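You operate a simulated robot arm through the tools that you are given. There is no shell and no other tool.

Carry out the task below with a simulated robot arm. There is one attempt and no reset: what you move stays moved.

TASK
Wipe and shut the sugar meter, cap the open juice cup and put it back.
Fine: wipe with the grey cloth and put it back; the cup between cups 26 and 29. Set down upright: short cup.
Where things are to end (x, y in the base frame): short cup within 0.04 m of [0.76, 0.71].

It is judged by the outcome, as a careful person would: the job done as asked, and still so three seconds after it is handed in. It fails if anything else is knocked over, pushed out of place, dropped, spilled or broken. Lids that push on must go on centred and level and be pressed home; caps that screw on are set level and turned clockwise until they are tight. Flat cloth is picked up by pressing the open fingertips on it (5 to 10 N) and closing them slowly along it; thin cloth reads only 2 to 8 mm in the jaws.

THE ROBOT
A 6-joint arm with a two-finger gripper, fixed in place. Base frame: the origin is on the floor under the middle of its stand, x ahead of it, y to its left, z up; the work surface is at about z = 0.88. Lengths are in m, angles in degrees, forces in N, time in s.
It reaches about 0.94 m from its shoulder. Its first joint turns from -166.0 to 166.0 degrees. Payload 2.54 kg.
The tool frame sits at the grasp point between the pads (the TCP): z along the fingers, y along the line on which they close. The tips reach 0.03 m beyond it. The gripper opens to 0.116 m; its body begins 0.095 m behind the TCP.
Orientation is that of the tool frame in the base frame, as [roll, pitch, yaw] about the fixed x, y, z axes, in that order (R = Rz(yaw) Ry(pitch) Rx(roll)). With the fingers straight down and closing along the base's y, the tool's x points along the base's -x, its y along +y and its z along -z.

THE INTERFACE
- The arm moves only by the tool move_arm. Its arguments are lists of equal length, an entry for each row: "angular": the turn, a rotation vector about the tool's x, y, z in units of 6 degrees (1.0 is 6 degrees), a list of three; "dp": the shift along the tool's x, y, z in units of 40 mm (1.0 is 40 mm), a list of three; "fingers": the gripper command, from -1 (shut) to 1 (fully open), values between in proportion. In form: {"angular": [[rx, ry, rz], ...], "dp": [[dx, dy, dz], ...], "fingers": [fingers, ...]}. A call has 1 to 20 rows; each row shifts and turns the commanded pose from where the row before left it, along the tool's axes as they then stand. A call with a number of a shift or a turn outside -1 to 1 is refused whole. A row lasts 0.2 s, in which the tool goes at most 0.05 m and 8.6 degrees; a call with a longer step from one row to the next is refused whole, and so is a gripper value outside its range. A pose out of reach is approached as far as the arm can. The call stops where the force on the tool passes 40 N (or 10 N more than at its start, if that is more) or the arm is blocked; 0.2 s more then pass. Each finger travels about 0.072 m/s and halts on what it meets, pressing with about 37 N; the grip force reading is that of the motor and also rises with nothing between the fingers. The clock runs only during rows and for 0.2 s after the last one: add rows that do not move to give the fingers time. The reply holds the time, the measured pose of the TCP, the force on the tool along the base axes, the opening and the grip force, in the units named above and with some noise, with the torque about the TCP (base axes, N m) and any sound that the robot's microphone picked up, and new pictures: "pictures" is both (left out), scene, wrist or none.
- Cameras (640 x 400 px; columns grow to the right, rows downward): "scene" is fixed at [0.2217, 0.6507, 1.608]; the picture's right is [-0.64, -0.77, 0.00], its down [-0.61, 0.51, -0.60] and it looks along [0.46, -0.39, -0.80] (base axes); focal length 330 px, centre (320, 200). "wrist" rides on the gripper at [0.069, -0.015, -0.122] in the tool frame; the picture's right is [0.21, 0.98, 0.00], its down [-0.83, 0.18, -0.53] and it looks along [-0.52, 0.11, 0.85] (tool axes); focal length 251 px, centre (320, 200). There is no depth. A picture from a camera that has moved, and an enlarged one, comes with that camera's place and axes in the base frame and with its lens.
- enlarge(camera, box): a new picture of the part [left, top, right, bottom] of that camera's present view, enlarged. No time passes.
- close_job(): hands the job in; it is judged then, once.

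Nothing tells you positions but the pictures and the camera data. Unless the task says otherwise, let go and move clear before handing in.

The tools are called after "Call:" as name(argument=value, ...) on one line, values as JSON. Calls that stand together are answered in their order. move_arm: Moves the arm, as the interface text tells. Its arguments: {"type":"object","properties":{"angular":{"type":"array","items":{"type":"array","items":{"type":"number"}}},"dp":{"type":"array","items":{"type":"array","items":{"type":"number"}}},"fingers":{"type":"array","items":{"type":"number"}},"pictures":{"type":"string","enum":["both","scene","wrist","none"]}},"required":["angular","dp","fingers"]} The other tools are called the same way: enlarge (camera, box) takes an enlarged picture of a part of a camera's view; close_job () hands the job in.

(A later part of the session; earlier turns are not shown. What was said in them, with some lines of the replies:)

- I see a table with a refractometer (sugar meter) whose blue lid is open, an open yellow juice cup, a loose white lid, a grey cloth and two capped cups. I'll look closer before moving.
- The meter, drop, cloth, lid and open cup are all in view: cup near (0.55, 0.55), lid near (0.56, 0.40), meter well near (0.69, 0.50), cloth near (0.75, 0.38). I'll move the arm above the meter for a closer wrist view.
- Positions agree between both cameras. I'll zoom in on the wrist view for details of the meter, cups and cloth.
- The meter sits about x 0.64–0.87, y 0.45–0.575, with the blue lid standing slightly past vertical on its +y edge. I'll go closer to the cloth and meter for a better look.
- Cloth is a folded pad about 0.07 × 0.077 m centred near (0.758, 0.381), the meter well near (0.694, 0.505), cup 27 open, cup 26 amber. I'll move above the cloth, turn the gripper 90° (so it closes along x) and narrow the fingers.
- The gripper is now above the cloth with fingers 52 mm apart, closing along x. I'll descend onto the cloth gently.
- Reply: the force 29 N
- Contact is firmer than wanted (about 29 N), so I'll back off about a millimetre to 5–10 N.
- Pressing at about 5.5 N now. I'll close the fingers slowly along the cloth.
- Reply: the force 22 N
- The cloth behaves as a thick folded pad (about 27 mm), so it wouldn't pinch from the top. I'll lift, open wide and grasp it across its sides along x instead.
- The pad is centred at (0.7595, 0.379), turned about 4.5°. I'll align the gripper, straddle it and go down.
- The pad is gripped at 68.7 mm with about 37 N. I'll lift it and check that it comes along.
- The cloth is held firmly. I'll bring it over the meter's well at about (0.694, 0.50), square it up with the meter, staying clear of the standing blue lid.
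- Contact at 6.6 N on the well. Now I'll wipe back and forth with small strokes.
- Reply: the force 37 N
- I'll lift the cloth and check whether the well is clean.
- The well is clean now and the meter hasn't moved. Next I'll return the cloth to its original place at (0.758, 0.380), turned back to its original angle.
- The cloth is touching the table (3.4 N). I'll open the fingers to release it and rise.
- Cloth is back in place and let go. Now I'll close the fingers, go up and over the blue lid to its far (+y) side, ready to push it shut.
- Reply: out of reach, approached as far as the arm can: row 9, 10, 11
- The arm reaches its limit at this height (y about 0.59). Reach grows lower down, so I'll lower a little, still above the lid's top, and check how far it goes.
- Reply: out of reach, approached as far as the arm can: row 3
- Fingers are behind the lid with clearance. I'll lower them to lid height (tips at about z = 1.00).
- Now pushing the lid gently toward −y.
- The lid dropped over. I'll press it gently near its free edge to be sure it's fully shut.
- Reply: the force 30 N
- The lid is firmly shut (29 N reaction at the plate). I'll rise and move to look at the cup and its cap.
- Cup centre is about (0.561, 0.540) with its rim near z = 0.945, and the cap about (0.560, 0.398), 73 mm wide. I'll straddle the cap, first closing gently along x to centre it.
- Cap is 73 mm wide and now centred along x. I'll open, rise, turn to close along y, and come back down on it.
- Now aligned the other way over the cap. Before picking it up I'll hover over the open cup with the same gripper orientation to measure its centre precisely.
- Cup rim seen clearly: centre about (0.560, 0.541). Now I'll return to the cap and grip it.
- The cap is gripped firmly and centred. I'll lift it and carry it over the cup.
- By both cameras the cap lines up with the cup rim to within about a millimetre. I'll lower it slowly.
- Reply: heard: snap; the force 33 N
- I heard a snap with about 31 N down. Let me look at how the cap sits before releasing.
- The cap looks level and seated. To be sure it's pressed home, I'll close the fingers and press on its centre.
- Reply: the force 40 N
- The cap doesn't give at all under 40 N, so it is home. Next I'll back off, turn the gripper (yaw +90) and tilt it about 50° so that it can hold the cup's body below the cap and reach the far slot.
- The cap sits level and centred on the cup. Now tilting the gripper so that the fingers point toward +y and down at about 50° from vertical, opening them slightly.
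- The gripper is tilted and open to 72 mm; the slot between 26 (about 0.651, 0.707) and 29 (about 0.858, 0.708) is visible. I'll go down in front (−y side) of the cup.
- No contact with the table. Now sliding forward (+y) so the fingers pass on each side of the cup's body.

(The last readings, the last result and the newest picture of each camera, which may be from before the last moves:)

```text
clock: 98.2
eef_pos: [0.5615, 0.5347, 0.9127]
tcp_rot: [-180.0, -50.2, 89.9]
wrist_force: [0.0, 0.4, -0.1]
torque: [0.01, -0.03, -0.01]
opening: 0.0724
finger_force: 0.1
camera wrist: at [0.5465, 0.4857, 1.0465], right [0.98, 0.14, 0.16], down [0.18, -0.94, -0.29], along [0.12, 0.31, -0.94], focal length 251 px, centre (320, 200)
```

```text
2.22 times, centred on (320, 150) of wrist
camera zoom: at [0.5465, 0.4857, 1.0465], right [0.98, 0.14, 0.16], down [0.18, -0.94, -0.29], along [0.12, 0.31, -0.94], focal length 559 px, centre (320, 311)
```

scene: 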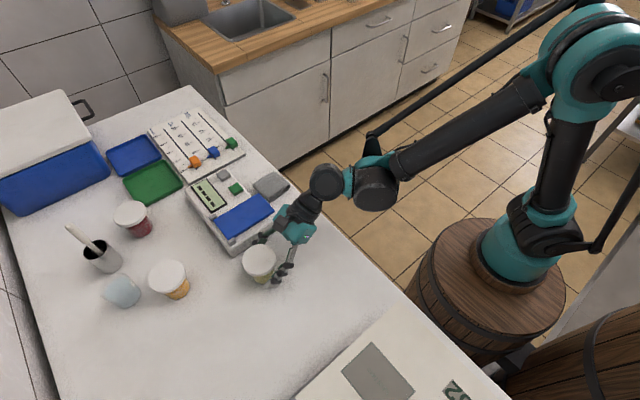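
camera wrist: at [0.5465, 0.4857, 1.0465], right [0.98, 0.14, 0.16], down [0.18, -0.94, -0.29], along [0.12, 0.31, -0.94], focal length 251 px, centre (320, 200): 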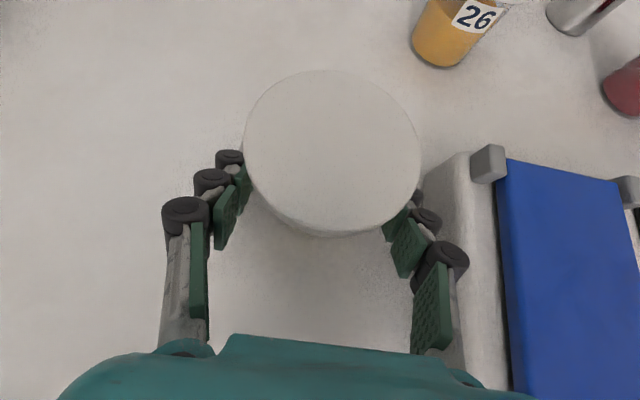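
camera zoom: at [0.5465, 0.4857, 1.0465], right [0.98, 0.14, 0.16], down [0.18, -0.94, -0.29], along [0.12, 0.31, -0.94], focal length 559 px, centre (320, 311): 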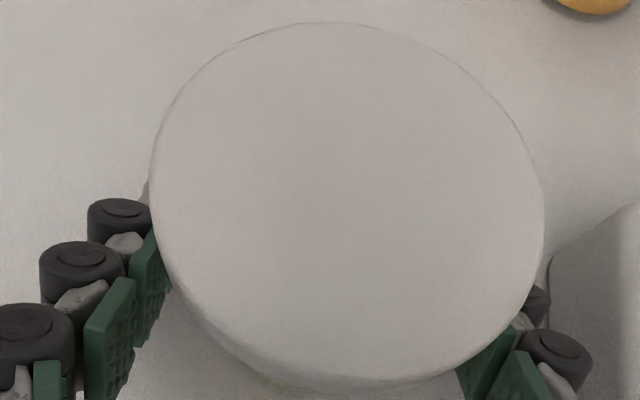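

Fingers straddle the cup body beneath the cap. Closing slowly.

Call:
move_arm(angular=[[0, 0, 0], [0, 0, 0], [0, 0, 0], [0, 0, 0], [0, 0, 0], [0, 0, 0], [0, 0, 0], [0, 0, 0], [0, 0, 0], [0, 0, 0]], dp=[[0, 0, 0], [0, 0, 0], [0, 0, 0], [0, 0, 0], [0, 0, 0], [0, 0, 0], [0, 0, 0], [0, 0, 0], [0, 0, 0], [0, 0, 0]], fingers=[0.2, 0.15, 0.11, 0.07, 0.04, 0.01, -0.02, -0.05, -0.05, -0.05])

Call:
enlarge(camera="scene", box=[210, 180, 330, 290])

Call:
enlarge(camera="wrist", box=[200, 60, 440, 240])

```text
clock: 100.4
eef_pos: [0.5615, 0.5326, 0.9136]
tcp_rot: [179.9, -50.2, 90.0]
wrist_force: [-0.2, -0.9, 3.1]
torque: [0.0, -0.01, 0.06]
opening: 0.0573
finger_force: 36.6
camera wrist: at [0.5464, 0.4854, 1.0465], right [0.98, 0.14, 0.16], down [0.18, -0.94, -0.29], along [0.12, 0.31, -0.94], focal length 251 px, centre (320, 200)
```

scene: 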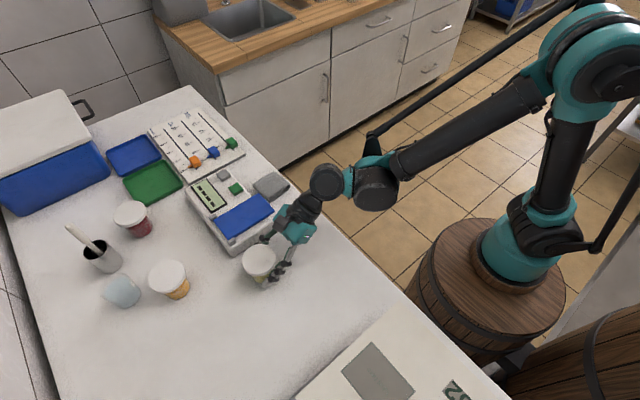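
wrist: 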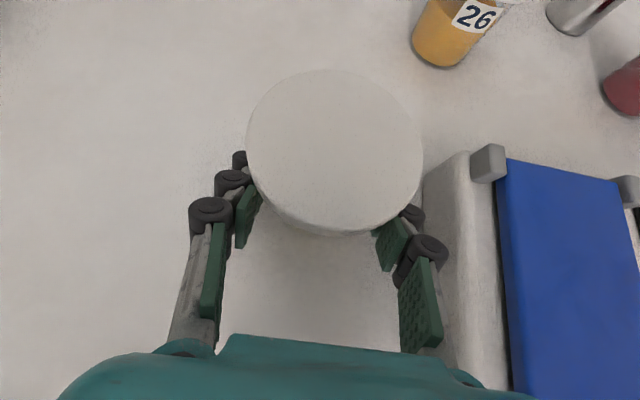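

```text
3.64 times, centred on (270, 235) of scene
camera zoom: at [0.2217, 0.6507, 1.608], right [-0.64, -0.77, 0.0], down [-0.61, 0.51, -0.6], along [0.46, -0.39, -0.8], focal length 1200 px, centre (502, 73)
```

zoom: 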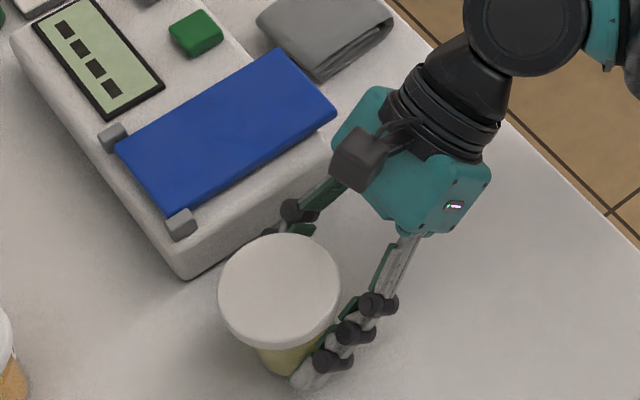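

```text
2.22 times, centred on (320, 150) of wrist
camera zoom: at [0.5464, 0.4854, 1.0465], right [0.98, 0.14, 0.16], down [0.18, -0.94, -0.29], along [0.12, 0.31, -0.94], focal length 559 px, centre (320, 311)
```

zoom: 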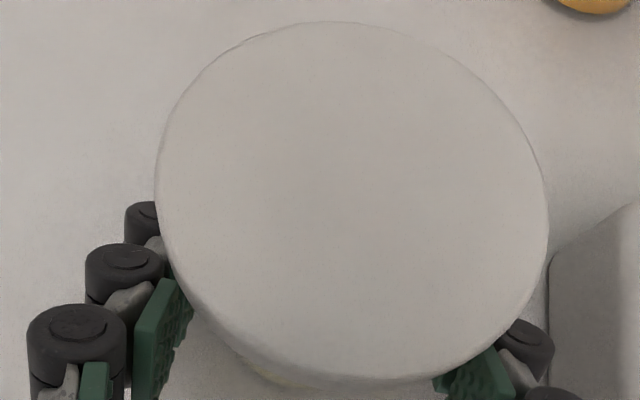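

The cup body is gripped at 57 mm, as its taper predicts. Lifting slowly and checking.

Call:
move_arm(angular=[[0, 0, 0], [0, 0, 0], [0, 0, 0], [0, 0, 0]], dp=[[0.1, 0, -0.084], [0.2, 0, -0.167], [0.3, 0, -0.25], [0, 0, 0]], fingers=[-0.1, -0.1, -0.1, -0.1])

Call:
enlarge(camera="scene", box=[210, 180, 330, 290])

```text
clock: 101.4
eef_pos: [0.562, 0.534, 0.945]
tcp_rot: [-180.0, -49.9, 89.8]
wrist_force: [0.2, -0.5, -1.9]
torque: [-0.03, 0.02, 0.0]
opening: 0.057
finger_force: 36.8
camera wrist: at [0.5464, 0.4861, 1.0774], right [0.98, 0.14, 0.16], down [0.18, -0.94, -0.29], along [0.11, 0.31, -0.94], focal length 251 px, centre (320, 200)
```

scene: 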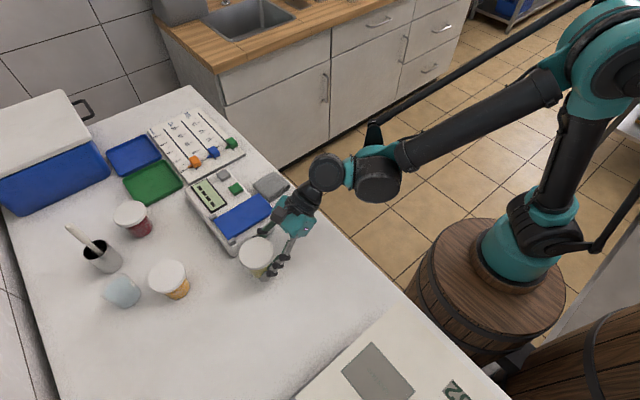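
wrist: 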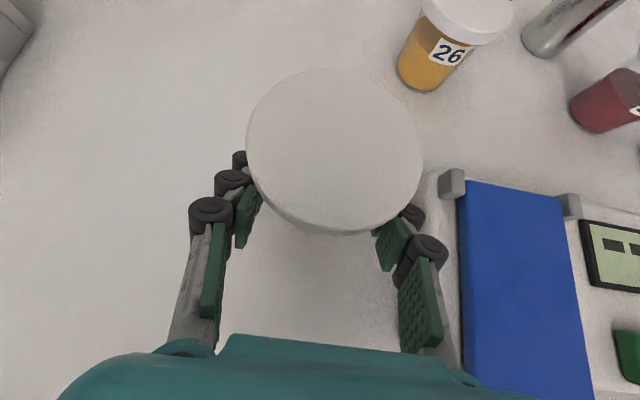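

```text
3.64 times, centred on (270, 235) of scene
camera zoom: at [0.2217, 0.6507, 1.608], right [-0.64, -0.77, 0.0], down [-0.61, 0.51, -0.6], along [0.46, -0.39, -0.8], focal length 1200 px, centre (502, 73)
```

zoom: 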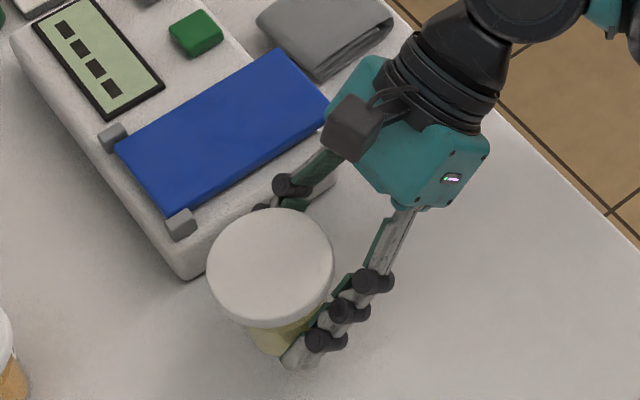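

The cup is lifted level (about 0.2 kg). I'll raise it higher and carry it above the gap between cups 26 and 29.

Call:
move_arm(angular=[[0, 0, 0], [0, 0, 0], [0, 0, 0], [0, 0, 0], [0, 0, 0], [0, 0, 0], [0, 0, 0], [0, 0, 0], [0, 0, 0], [0, 0, 0]], dp=[[0.607, 0, -0.508], [0.607, 0, -0.508], [0.607, 0, -0.508], [0.36, 0.6, 0.43], [0.36, 0.6, 0.43], [0.36, 0.6, 0.43], [0.36, 0.6, 0.43], [0.36, 0.6, 0.43], [0.36, 0.6, 0.43], [0, 0, 0]], fingers=[-0.1, -0.1, -0.1, -0.1, -0.1, -0.1, -0.1, -0.1, -0.1, -0.1])

Call:
enlarge(camera="scene", box=[60, 140, 300, 320])

```text
clock: 103.6
eef_pos: [0.7074, 0.6689, 1.0382]
tcp_rot: [180.0, -50.0, 89.9]
wrist_force: [0.4, 0.1, -1.6]
torque: [-0.05, -0.02, 0.0]
opening: 0.0569
finger_force: 36.7
camera wrist: at [0.6919, 0.6208, 1.1704], right [0.98, 0.14, 0.16], down [0.18, -0.94, -0.29], along [0.11, 0.31, -0.94], focal length 251 px, centre (320, 200)
```

scene: 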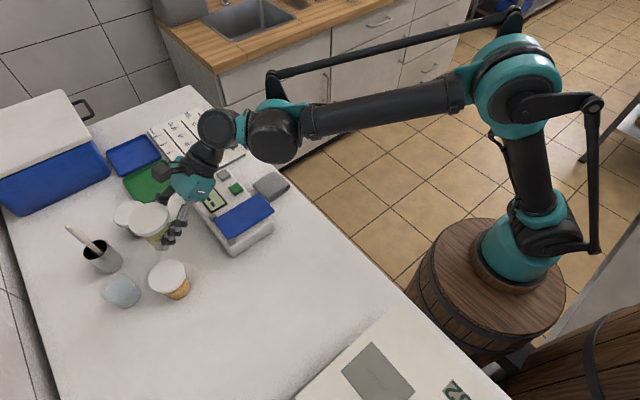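
wrist: 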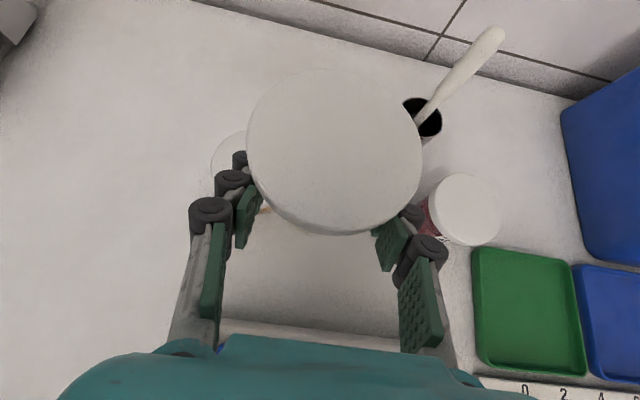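

```text
2.22 times, centred on (180, 230) of scene
camera zoom: at [0.2217, 0.6507, 1.608], right [-0.64, -0.77, 0.0], down [-0.61, 0.51, -0.6], along [0.46, -0.39, -0.8], focal length 733 px, centre (631, 133)
```

zoom: 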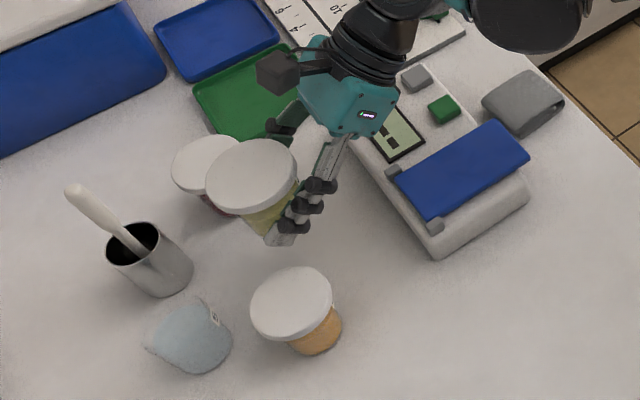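

Call:
move_arm(angular=[[0, 0, 0], [0, 0, 0], [0, 0, 0]], dp=[[0.354, 0.61, 0.423], [0.354, 0.605, 0.423], [0, 0, 0]], fingers=[-0.1, -0.1, -0.1])

Call:
enlarge(camera="scene", box=[60, 140, 300, 320])

Call:
enlarge(camera="wrist", box=[160, 20, 520, 290])

```text
clock: 104.4
eef_pos: [0.755, 0.7128, 1.0385]
tcp_rot: [-179.9, -50.0, 89.9]
wrist_force: [-0.5, 0.4, -1.1]
torque: [0.01, -0.02, 0.03]
opening: 0.057
finger_force: 37.3
camera wrist: at [0.7402, 0.6646, 1.1727], right [0.98, 0.14, 0.16], down [0.18, -0.94, -0.29], along [0.11, 0.31, -0.94], focal length 251 px, centre (320, 200)
```

scene: 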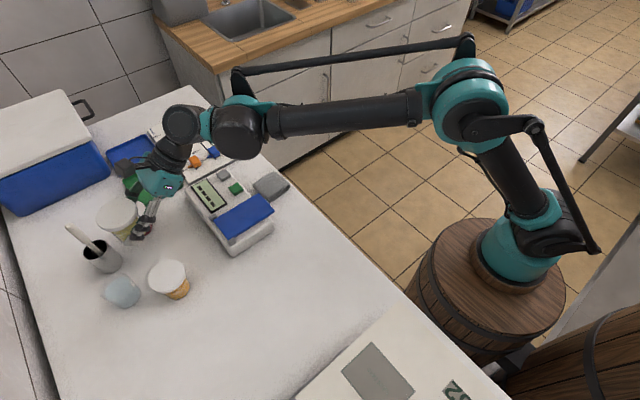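
wrist: 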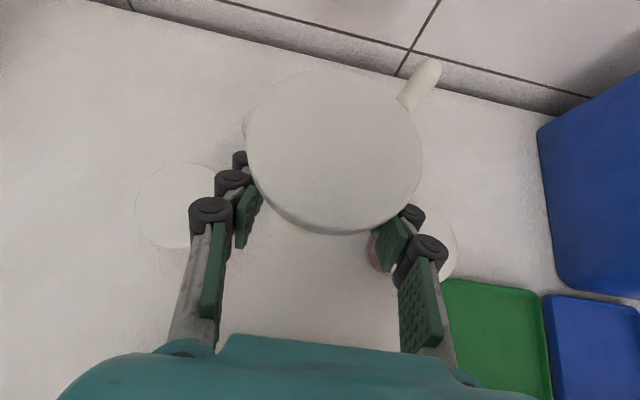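

```text
2.22 times, centred on (180, 230) of scene
camera zoom: at [0.2217, 0.6507, 1.608], right [-0.64, -0.77, 0.0], down [-0.61, 0.51, -0.6], along [0.46, -0.39, -0.8], focal length 733 px, centre (631, 133)
```

zoom: 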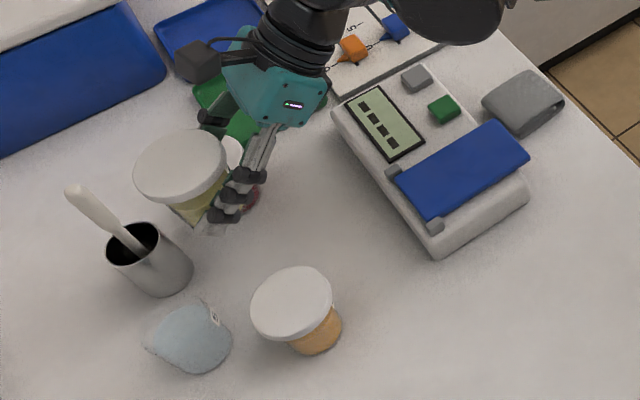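

```text
1.48 times, centred on (340, 155) of wrist
camera zoom: at [0.7402, 0.6646, 1.1727], right [0.98, 0.14, 0.16], down [0.18, -0.94, -0.29], along [0.11, 0.31, -0.94], focal length 372 px, centre (290, 267)
```

zoom: 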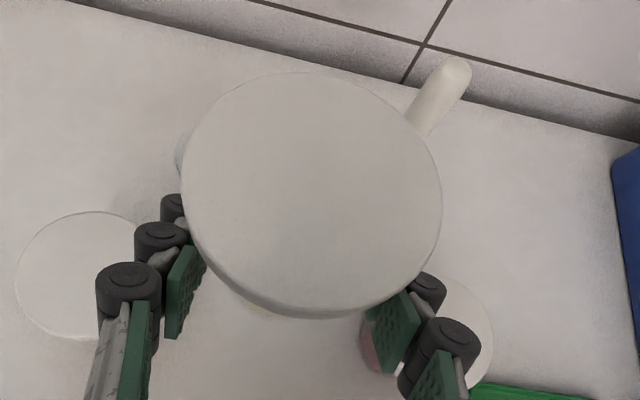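

The cup hovers centred between 26 and 29 (mid x about 0.755) with clear margins to cup 57 and the spoon holder. Descending vertically.

Call:
move_arm(angular=[[0, 0, 0], [0, 0, 0], [0, 0, 0], [0, 0, 0]], dp=[[-0.46, 0, 0.385], [-0.46, 0, 0.385], [-0.46, 0, 0.385], [0, 0, 0]], fingers=[-0.1, -0.1, -0.1, -0.1])

Call:
enlarge(camera="scene", box=[60, 140, 300, 320])

Call:
enlarge(camera="wrist", box=[120, 20, 520, 320])

```text
clock: 105.4
eef_pos: [0.7549, 0.7124, 0.9677]
tcp_rot: [180.0, -50.0, 89.8]
wrist_force: [0.0, -0.7, -0.5]
torque: [-0.02, 0.01, -0.02]
opening: 0.0569
finger_force: 36.6
camera wrist: at [0.7391, 0.6651, 1.1004], right [0.98, 0.14, 0.16], down [0.18, -0.94, -0.29], along [0.11, 0.31, -0.94], focal length 251 px, centre (320, 200)
```

scene: 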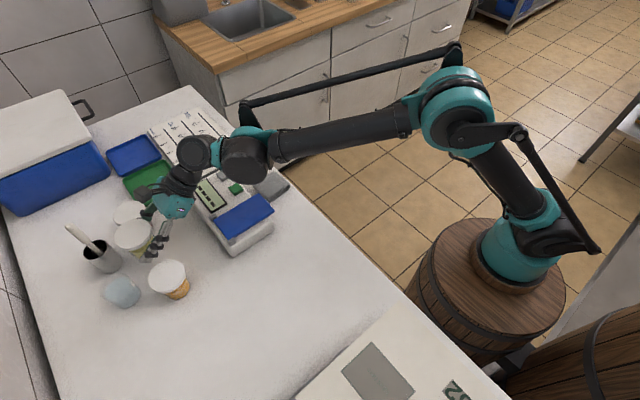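
wrist: 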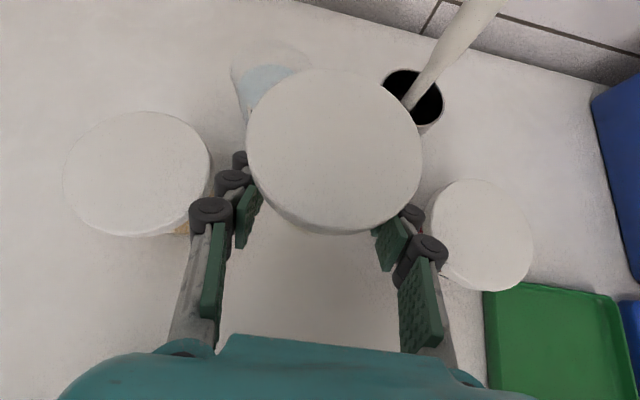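

```text
2.22 times, centred on (180, 230) of scene
camera zoom: at [0.2217, 0.6507, 1.608], right [-0.64, -0.77, 0.0], down [-0.61, 0.51, -0.6], along [0.46, -0.39, -0.8], focal length 733 px, centre (631, 133)
```

zoom: 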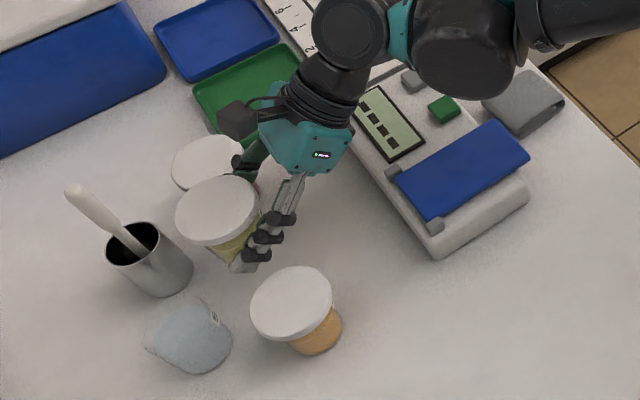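

```text
1.33 times, centred on (320, 170) of wrist
camera zoom: at [0.7391, 0.6651, 1.1004], right [0.98, 0.14, 0.16], down [0.18, -0.94, -0.29], along [0.11, 0.31, -0.94], focal length 335 px, centre (320, 240)
```

zoom: 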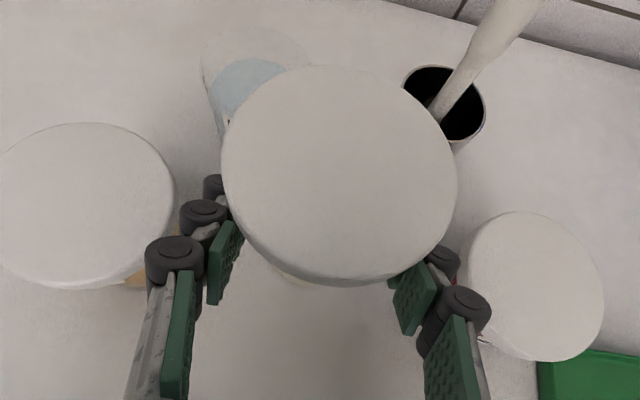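

Clearances look even on both sides. Continuing down slowly.

Call:
move_arm(angular=[[0, 0, 0], [0, 0, 0], [0, 0, 0], [0, 0, 0], [0, 0, 0]], dp=[[-0.23, 0.02, 0.1924], [-0.23, 0.02, 0.1924], [-0.2, 0.02, 0.167], [-0.15, 0, 0.125], [0, 0, 0]], fingers=[-0.1, -0.1, -0.1, -0.1, -0.1])

Call:
enlarge(camera="scene", box=[60, 140, 300, 320])

Call:
enlarge(camera="wrist", box=[120, 20, 520, 320])

```text
clock: 106.6
eef_pos: [0.7566, 0.7118, 0.9246]
tcp_rot: [-180.0, -50.1, 90.0]
wrist_force: [0.0, -1.3, -0.5]
torque: [-0.01, 0.02, 0.0]
opening: 0.0569
finger_force: 37.0
camera wrist: at [0.7424, 0.6651, 1.0578], right [0.98, 0.14, 0.16], down [0.18, -0.94, -0.29], along [0.11, 0.31, -0.94], focal length 251 px, centre (320, 200)
```

scene: 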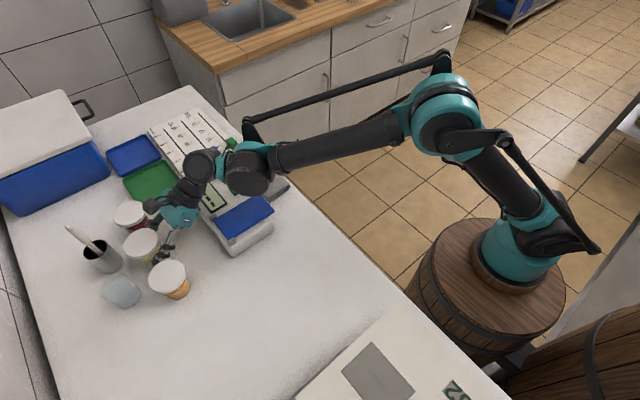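
wrist: 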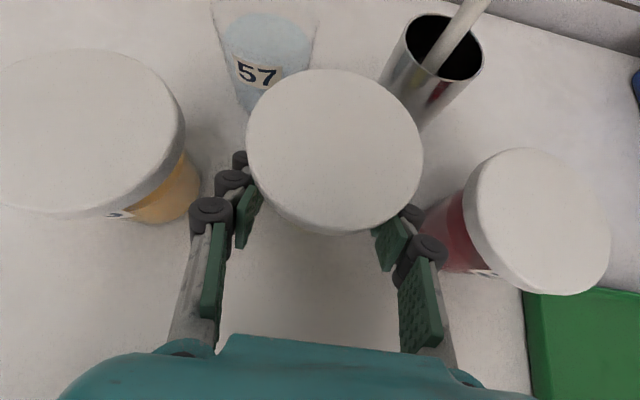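

```text
2.22 times, centred on (180, 230) of scene
camera zoom: at [0.2217, 0.6507, 1.608], right [-0.64, -0.77, 0.0], down [-0.61, 0.51, -0.6], along [0.46, -0.39, -0.8], focal length 733 px, centre (631, 133)
```

zoom: 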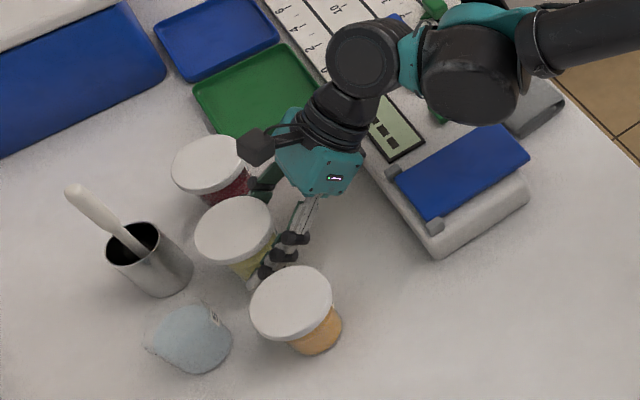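

```text
1.33 times, centred on (320, 170) of wrist
camera zoom: at [0.7424, 0.6651, 1.0578], right [0.98, 0.14, 0.16], down [0.18, -0.94, -0.29], along [0.11, 0.31, -0.94], focal length 335 px, centre (320, 240)
```

zoom: 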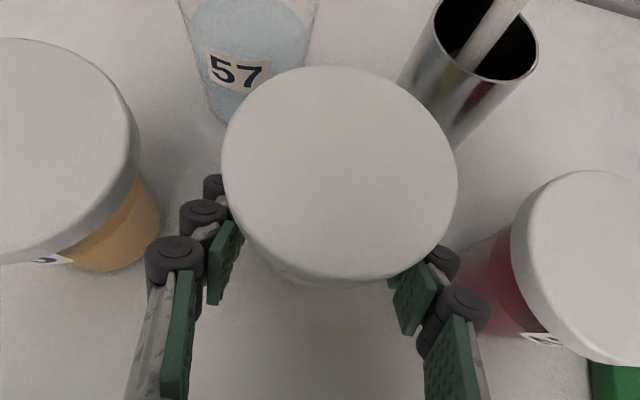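

Call:
move_arm(angular=[[0, 0, 0], [0, 0, 0], [0, 0, 0], [0, 0, 0], [0, 0, 0]], dp=[[-0.0575, 0, 0.0481], [-0.0575, 0, 0.0481], [-0.038, 0, 0.032], [-0.02, 0, 0.0167], [0, 0, 0]], fingers=[-0.1, -0.1, -0.1, -0.1, -0.1], pictures="none")

```text
clock: 107.8
eef_pos: [0.7564, 0.7127, 0.916]
tcp_rot: [-180.0, -50.0, 89.9]
wrist_force: [0.3, 0.1, -1.6]
torque: [-0.03, 0.01, 0.04]
opening: 0.0572
finger_force: 36.6
```

Call:
move_arm(angular=[[0, 0, 0], [0, 0, 0], [0, 0, 0]], dp=[[-0.02, 0, 0.0167], [-0.02, 0, 0.0167], [0, 0, 0]], fingers=[-0.1, -0.1, -0.1], pictures="none")

```text
clock: 108.6
eef_pos: [0.7576, 0.7118, 0.9138]
tcp_rot: [180.0, -50.0, 89.9]
wrist_force: [0.4, 0.7, -0.9]
torque: [0.01, -0.02, -0.01]
opening: 0.0568
finger_force: 37.2
```

Call:
move_arm(angular=[[0, 0, 0], [0, 0, 0], [0, 0, 0]], dp=[[-0.015, 0, 0.0125], [-0.01, 0, 0.0083], [0, 0, 0]], fingers=[-0.1, -0.1, -0.1], pictures="none")

```text
clock: 109.4
eef_pos: [0.7572, 0.7129, 0.9138]
tcp_rot: [-180.0, -50.1, 90.0]
wrist_force: [3.0, 3.1, 12.1]
torque: [0.24, 0.0, -0.05]
opening: 0.0565
finger_force: 36.8
```

The cup has touched the table (12 N). I'll ease off slightly and open the fingers slowly.

Call:
move_arm(angular=[[0, 0, 0], [0, 0, 0], [0, 0, 0], [0, 0, 0], [0, 0, 0], [0, 0, 0], [0, 0, 0]], dp=[[0.01, 0, -0.0083], [0, 0, 0], [0, 0, 0], [0, 0, 0], [0, 0, 0], [0, 0, 0], [0, 0, 0]], fingers=[-0.08, -0.02, 0.03, 0.08, 0.14, 0.2, 0.22])

Call:
enlarge(camera="scene", box=[80, 150, 260, 300])

Call:
enlarge(camera="wrist", box=[120, 20, 520, 320])

```text
clock: 111.0
eef_pos: [0.7564, 0.7112, 0.913]
tcp_rot: [180.0, -50.0, 89.9]
wrist_force: [-0.3, -0.9, 0.5]
torque: [0.03, -0.02, -0.01]
opening: 0.0709
finger_force: 0.1
camera wrist: at [0.7416, 0.6638, 1.046], right [0.98, 0.14, 0.16], down [0.18, -0.94, -0.29], along [0.11, 0.31, -0.94], focal length 251 px, centre (320, 200)
```

scene: 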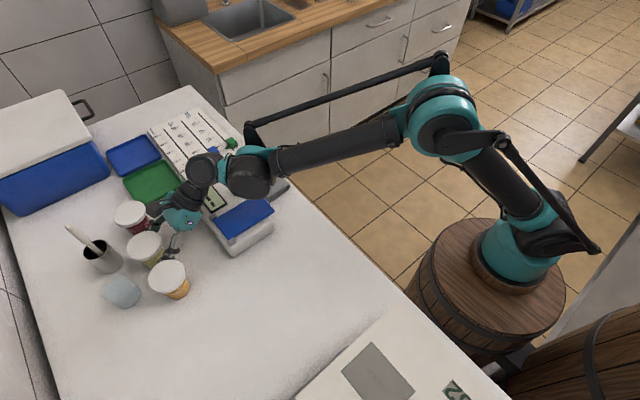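
wrist: 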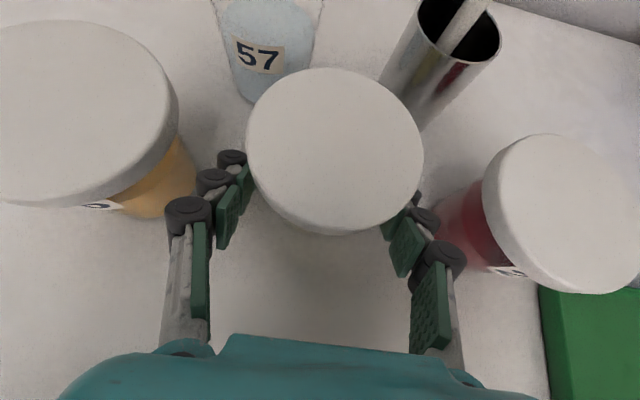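

```text
2.67 times, centred on (170, 225) of scene
camera zoom: at [0.2217, 0.6507, 1.608], right [-0.64, -0.77, 0.0], down [-0.61, 0.51, -0.6], along [0.46, -0.39, -0.8], focal length 880 px, centre (720, 133)
```

zoom: 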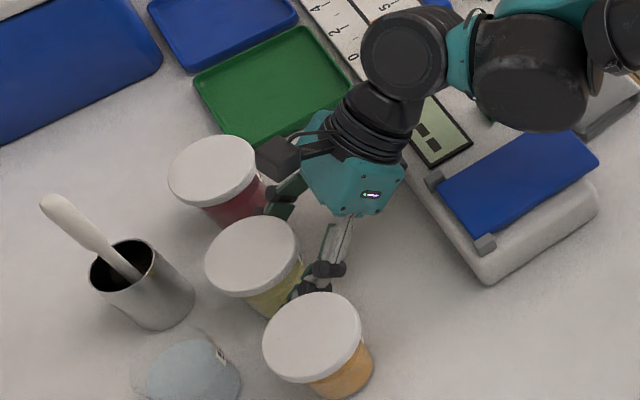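

```text
1.33 times, centred on (320, 170) of wrist
camera zoom: at [0.7416, 0.6638, 1.046], right [0.98, 0.14, 0.16], down [0.18, -0.94, -0.29], along [0.11, 0.31, -0.94], focal length 335 px, centre (320, 240)
```

zoom: 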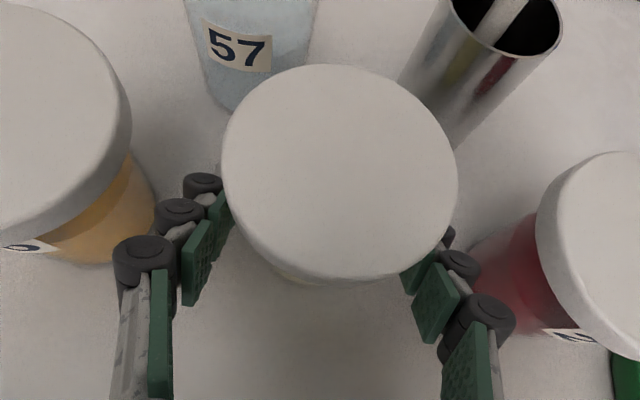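

The cup is standing free. I'll withdraw straight back along the fingers.

Call:
move_arm(angular=[[0, 0, 0], [0, 0, 0], [0, 0, 0], [0, 0, 0], [0, 0, 0]], dp=[[0, 0, -0.2], [0, 0, -0.4], [0, 0, -0.5], [0, 0, -0.5], [0, 0, 0]], fingers=[0.22, 0.22, 0.22, 0.22, 0.22])

Call:
enlarge(camera="scene", box=[80, 150, 260, 300])

```text
clock: 112.2
eef_pos: [0.7574, 0.6631, 0.9546]
tcp_rot: [179.9, -50.0, 89.8]
wrist_force: [0.0, 0.4, 0.9]
torque: [-0.01, -0.02, 0.03]
opening: 0.0706
finger_force: 0.1
camera wrist: at [0.7416, 0.6152, 1.0874], right [0.98, 0.14, 0.16], down [0.18, -0.94, -0.29], along [0.11, 0.31, -0.94], focal length 251 px, centre (320, 200)
```

scene: 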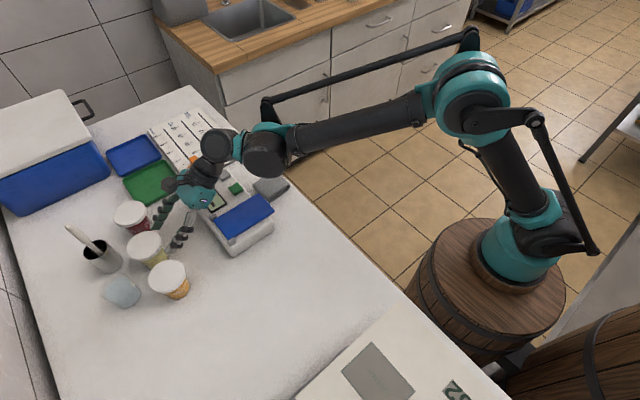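
wrist: 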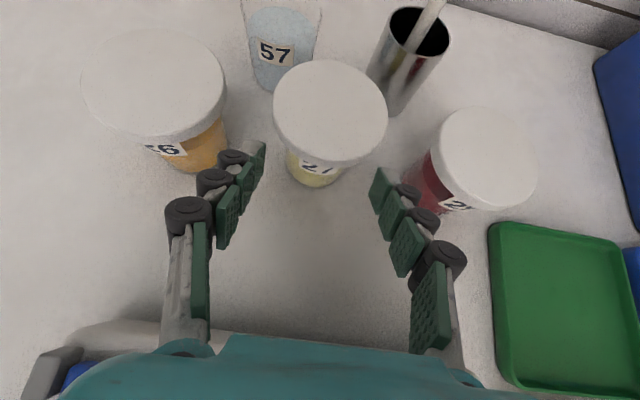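

```text
2.67 times, centred on (170, 225) of scene
camera zoom: at [0.2217, 0.6507, 1.608], right [-0.64, -0.77, 0.0], down [-0.61, 0.51, -0.6], along [0.46, -0.39, -0.8], focal length 880 px, centre (720, 133)
```

zoom: 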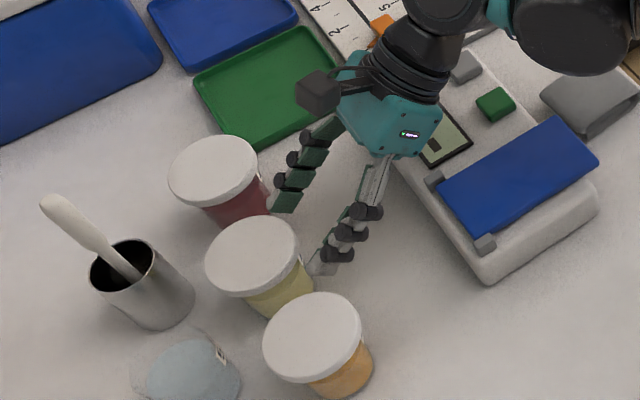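

Cup 27 stands upright between 26 and 29 at about (0.757, 0.719). I'll move the arm clear and check everything.

Call:
move_arm(angular=[[0, 0, 0], [0, 0, 0], [0, 0, 0], [0, 0, 0], [0, 0, 0], [0, 0, 0], [0, 0, 0]], dp=[[0.1, 0, -0.85], [0.37, 0, -0.85], [0.37, 0, -0.85], [0.37, 0, -0.85], [0.37, 0, -0.85], [0.37, 0, -0.85], [0, 0, 0]], fingers=[0.22, 0.22, 0.22, 0.22, 0.22, 0.22, 0.22])

Call:
enlarge(camera="scene", box=[80, 150, 300, 310])

Call:
enlarge(camera="wrist", box=[120, 20, 520, 320])

```text
clock: 113.8
eef_pos: [0.7569, 0.556, 1.1458]
tcp_rot: [179.9, -50.0, 89.9]
wrist_force: [0.2, 0.0, 0.7]
torque: [0.01, 0.02, 0.0]
opening: 0.0708
finger_force: 0.1
camera wrist: at [0.7411, 0.5074, 1.278], right [0.98, 0.14, 0.16], down [0.18, -0.94, -0.29], along [0.11, 0.31, -0.94], focal length 251 px, centre (320, 200)
```

scene: 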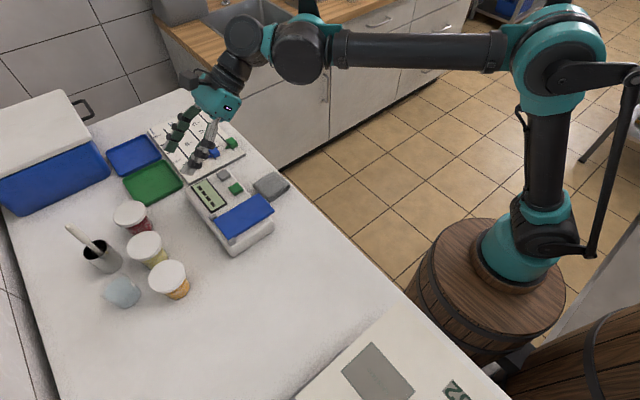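
wrist: 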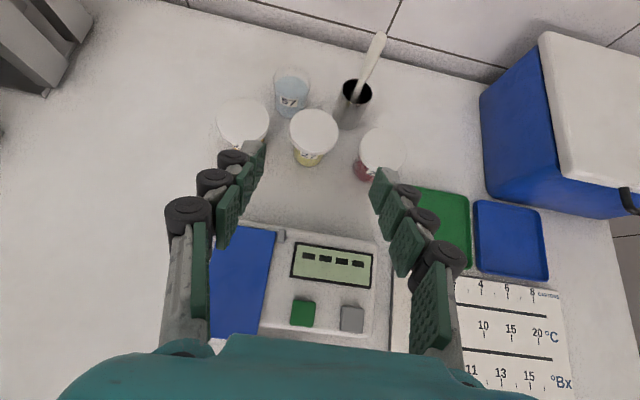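

```text
2.50 times, centred on (190, 230) of scene
camera zoom: at [0.2217, 0.6507, 1.608], right [-0.64, -0.77, 0.0], down [-0.61, 0.51, -0.6], along [0.46, -0.39, -0.8], focal length 825 px, centre (645, 125)
```

zoom: 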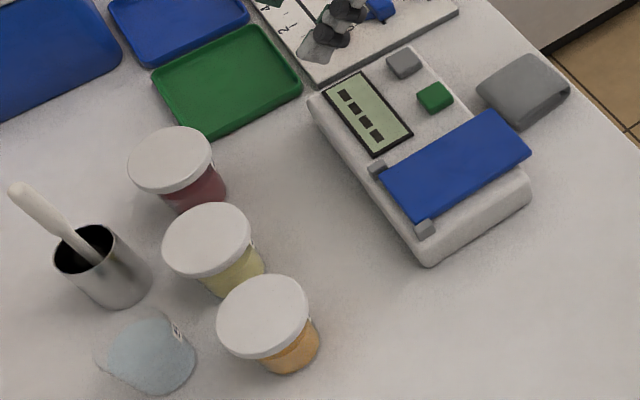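

```text
1.33 times, centred on (320, 170) of wrist
camera zoom: at [0.7411, 0.5074, 1.278], right [0.98, 0.14, 0.16], down [0.18, -0.94, -0.29], along [0.11, 0.31, -0.94], focal length 335 px, centre (320, 240)
```

zoom: 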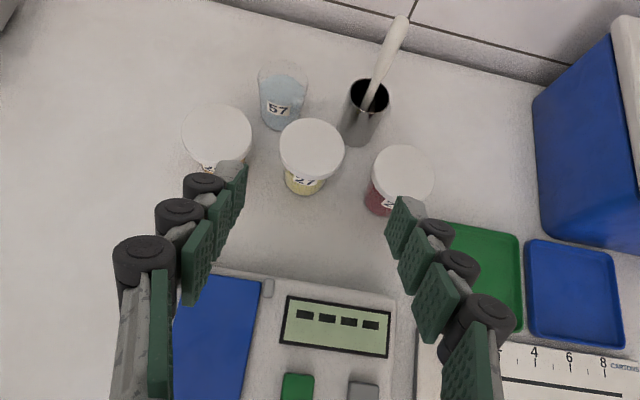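

Call:
move_arm(angular=[[0, 0, 0], [0, 0, 0], [0, 0, 0], [0, 0, 0], [0, 0, 0], [0, 0, 0], [0, 0, 0], [0, 0, 0]], dp=[[0.1, -0.5, -0.7], [0, -0.6, -0.7], [0, -0.6, -0.7], [0, -0.6, -0.7], [0, -0.6, -0.7], [0, -0.6, -0.7], [0, -0.6, -0.7], [0, 0, 0]], fingers=[0.22, 0.22, 0.22, 0.22, 0.22, 0.22, 0.22, 0.22])

Call:
enlarge(camera="scene", box=[70, 80, 310, 310])

Call:
enlarge(camera="scene", box=[170, 140, 310, 260])

```text
clock: 115.6
eef_pos: [0.5937, 0.4089, 1.2728]
tcp_rot: [179.9, -50.1, 89.8]
wrist_force: [0.2, -0.1, -0.1]
torque: [0.0, 0.0, 0.03]
opening: 0.0707
finger_force: 0.0
camera wrist: at [0.5786, 0.3614, 1.4059], right [0.98, 0.14, 0.16], down [0.18, -0.94, -0.29], along [0.12, 0.31, -0.94], focal length 251 px, centre (320, 200)
```

scene: 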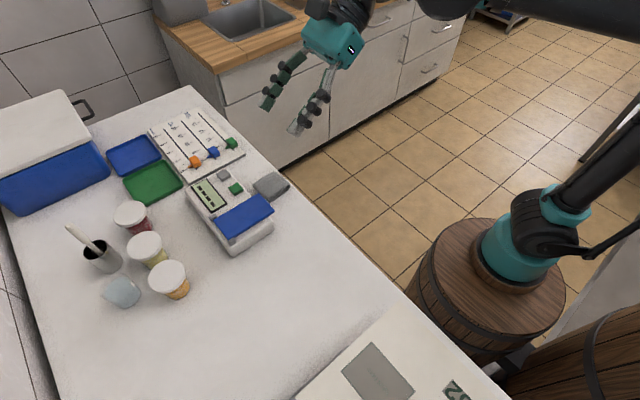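
wrist: 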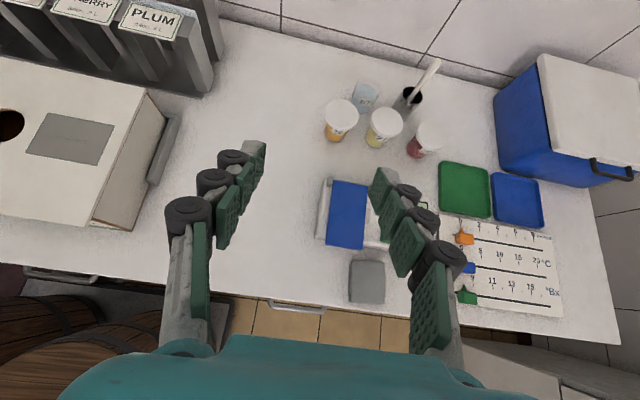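

```text
1.74 times, centred on (190, 195) of scene
camera zoom: at [0.2217, 0.6507, 1.608], right [-0.64, -0.77, 0.0], down [-0.61, 0.51, -0.6], along [0.46, -0.39, -0.8], focal length 574 px, centre (546, 209)
```

zoom: 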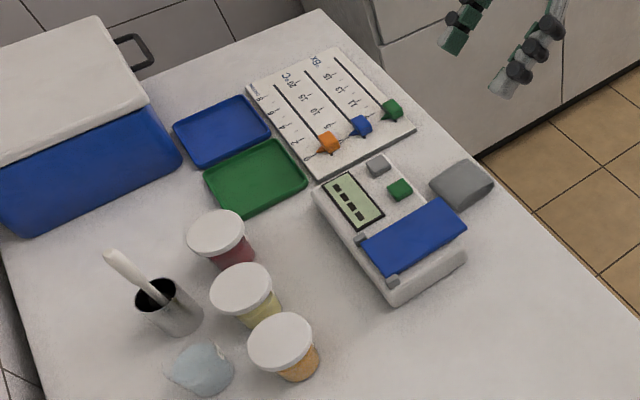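

```text
3.33 times, centred on (240, 200) of scene
camera zoom: at [0.2217, 0.6507, 1.608], right [-0.64, -0.77, 0.0], down [-0.61, 0.51, -0.6], along [0.46, -0.39, -0.8], focal length 1100 px, centre (587, 200)
```

zoom: 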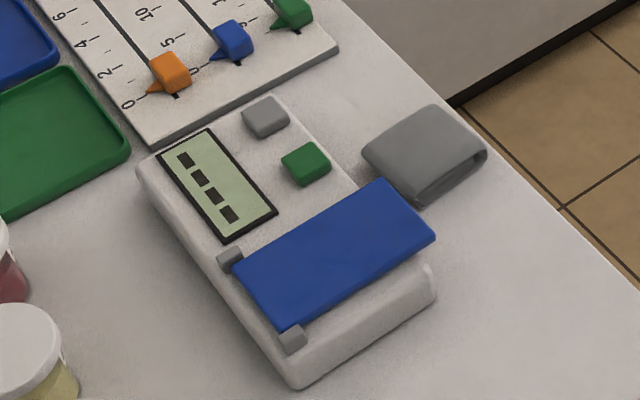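

Everything is in its place: the meter is wiped and shut, the grey cloth is back where it was, and cup 27 stands capped and upright between cups 26 and 29. The arm has let go and is clear, so I'm handing in.

Call:
close_job()

```text
The job is handed in.
```

The job is handed in; I don't have the judge's result yet.

- **Sugar meter:** I wiped the drop off the well with the grey cloth, and the camera showed it clean. I then closed the blue lid and pressed it down. The meter stayed where it was.
- **Grey cloth:** it is back in its original spot, at its original angle.
- **Juice cup (27):** the cap went on centred and level and I heard it snap. It did not move when I pressed its middle with 40 N.
- **Cup position:** the cup is standing upright between cups 26 and 29 at about (0.757, 0.719). That is roughly 1 cm from the target of (0.76, 0.71) and inside the 4 cm allowance.

The cloth was a thick folded pad, so pressing and closing on top did not pick it up. I held it across its sides instead.

In the last pictures nothing was knocked over or spilled, and the arm was clear of the table.
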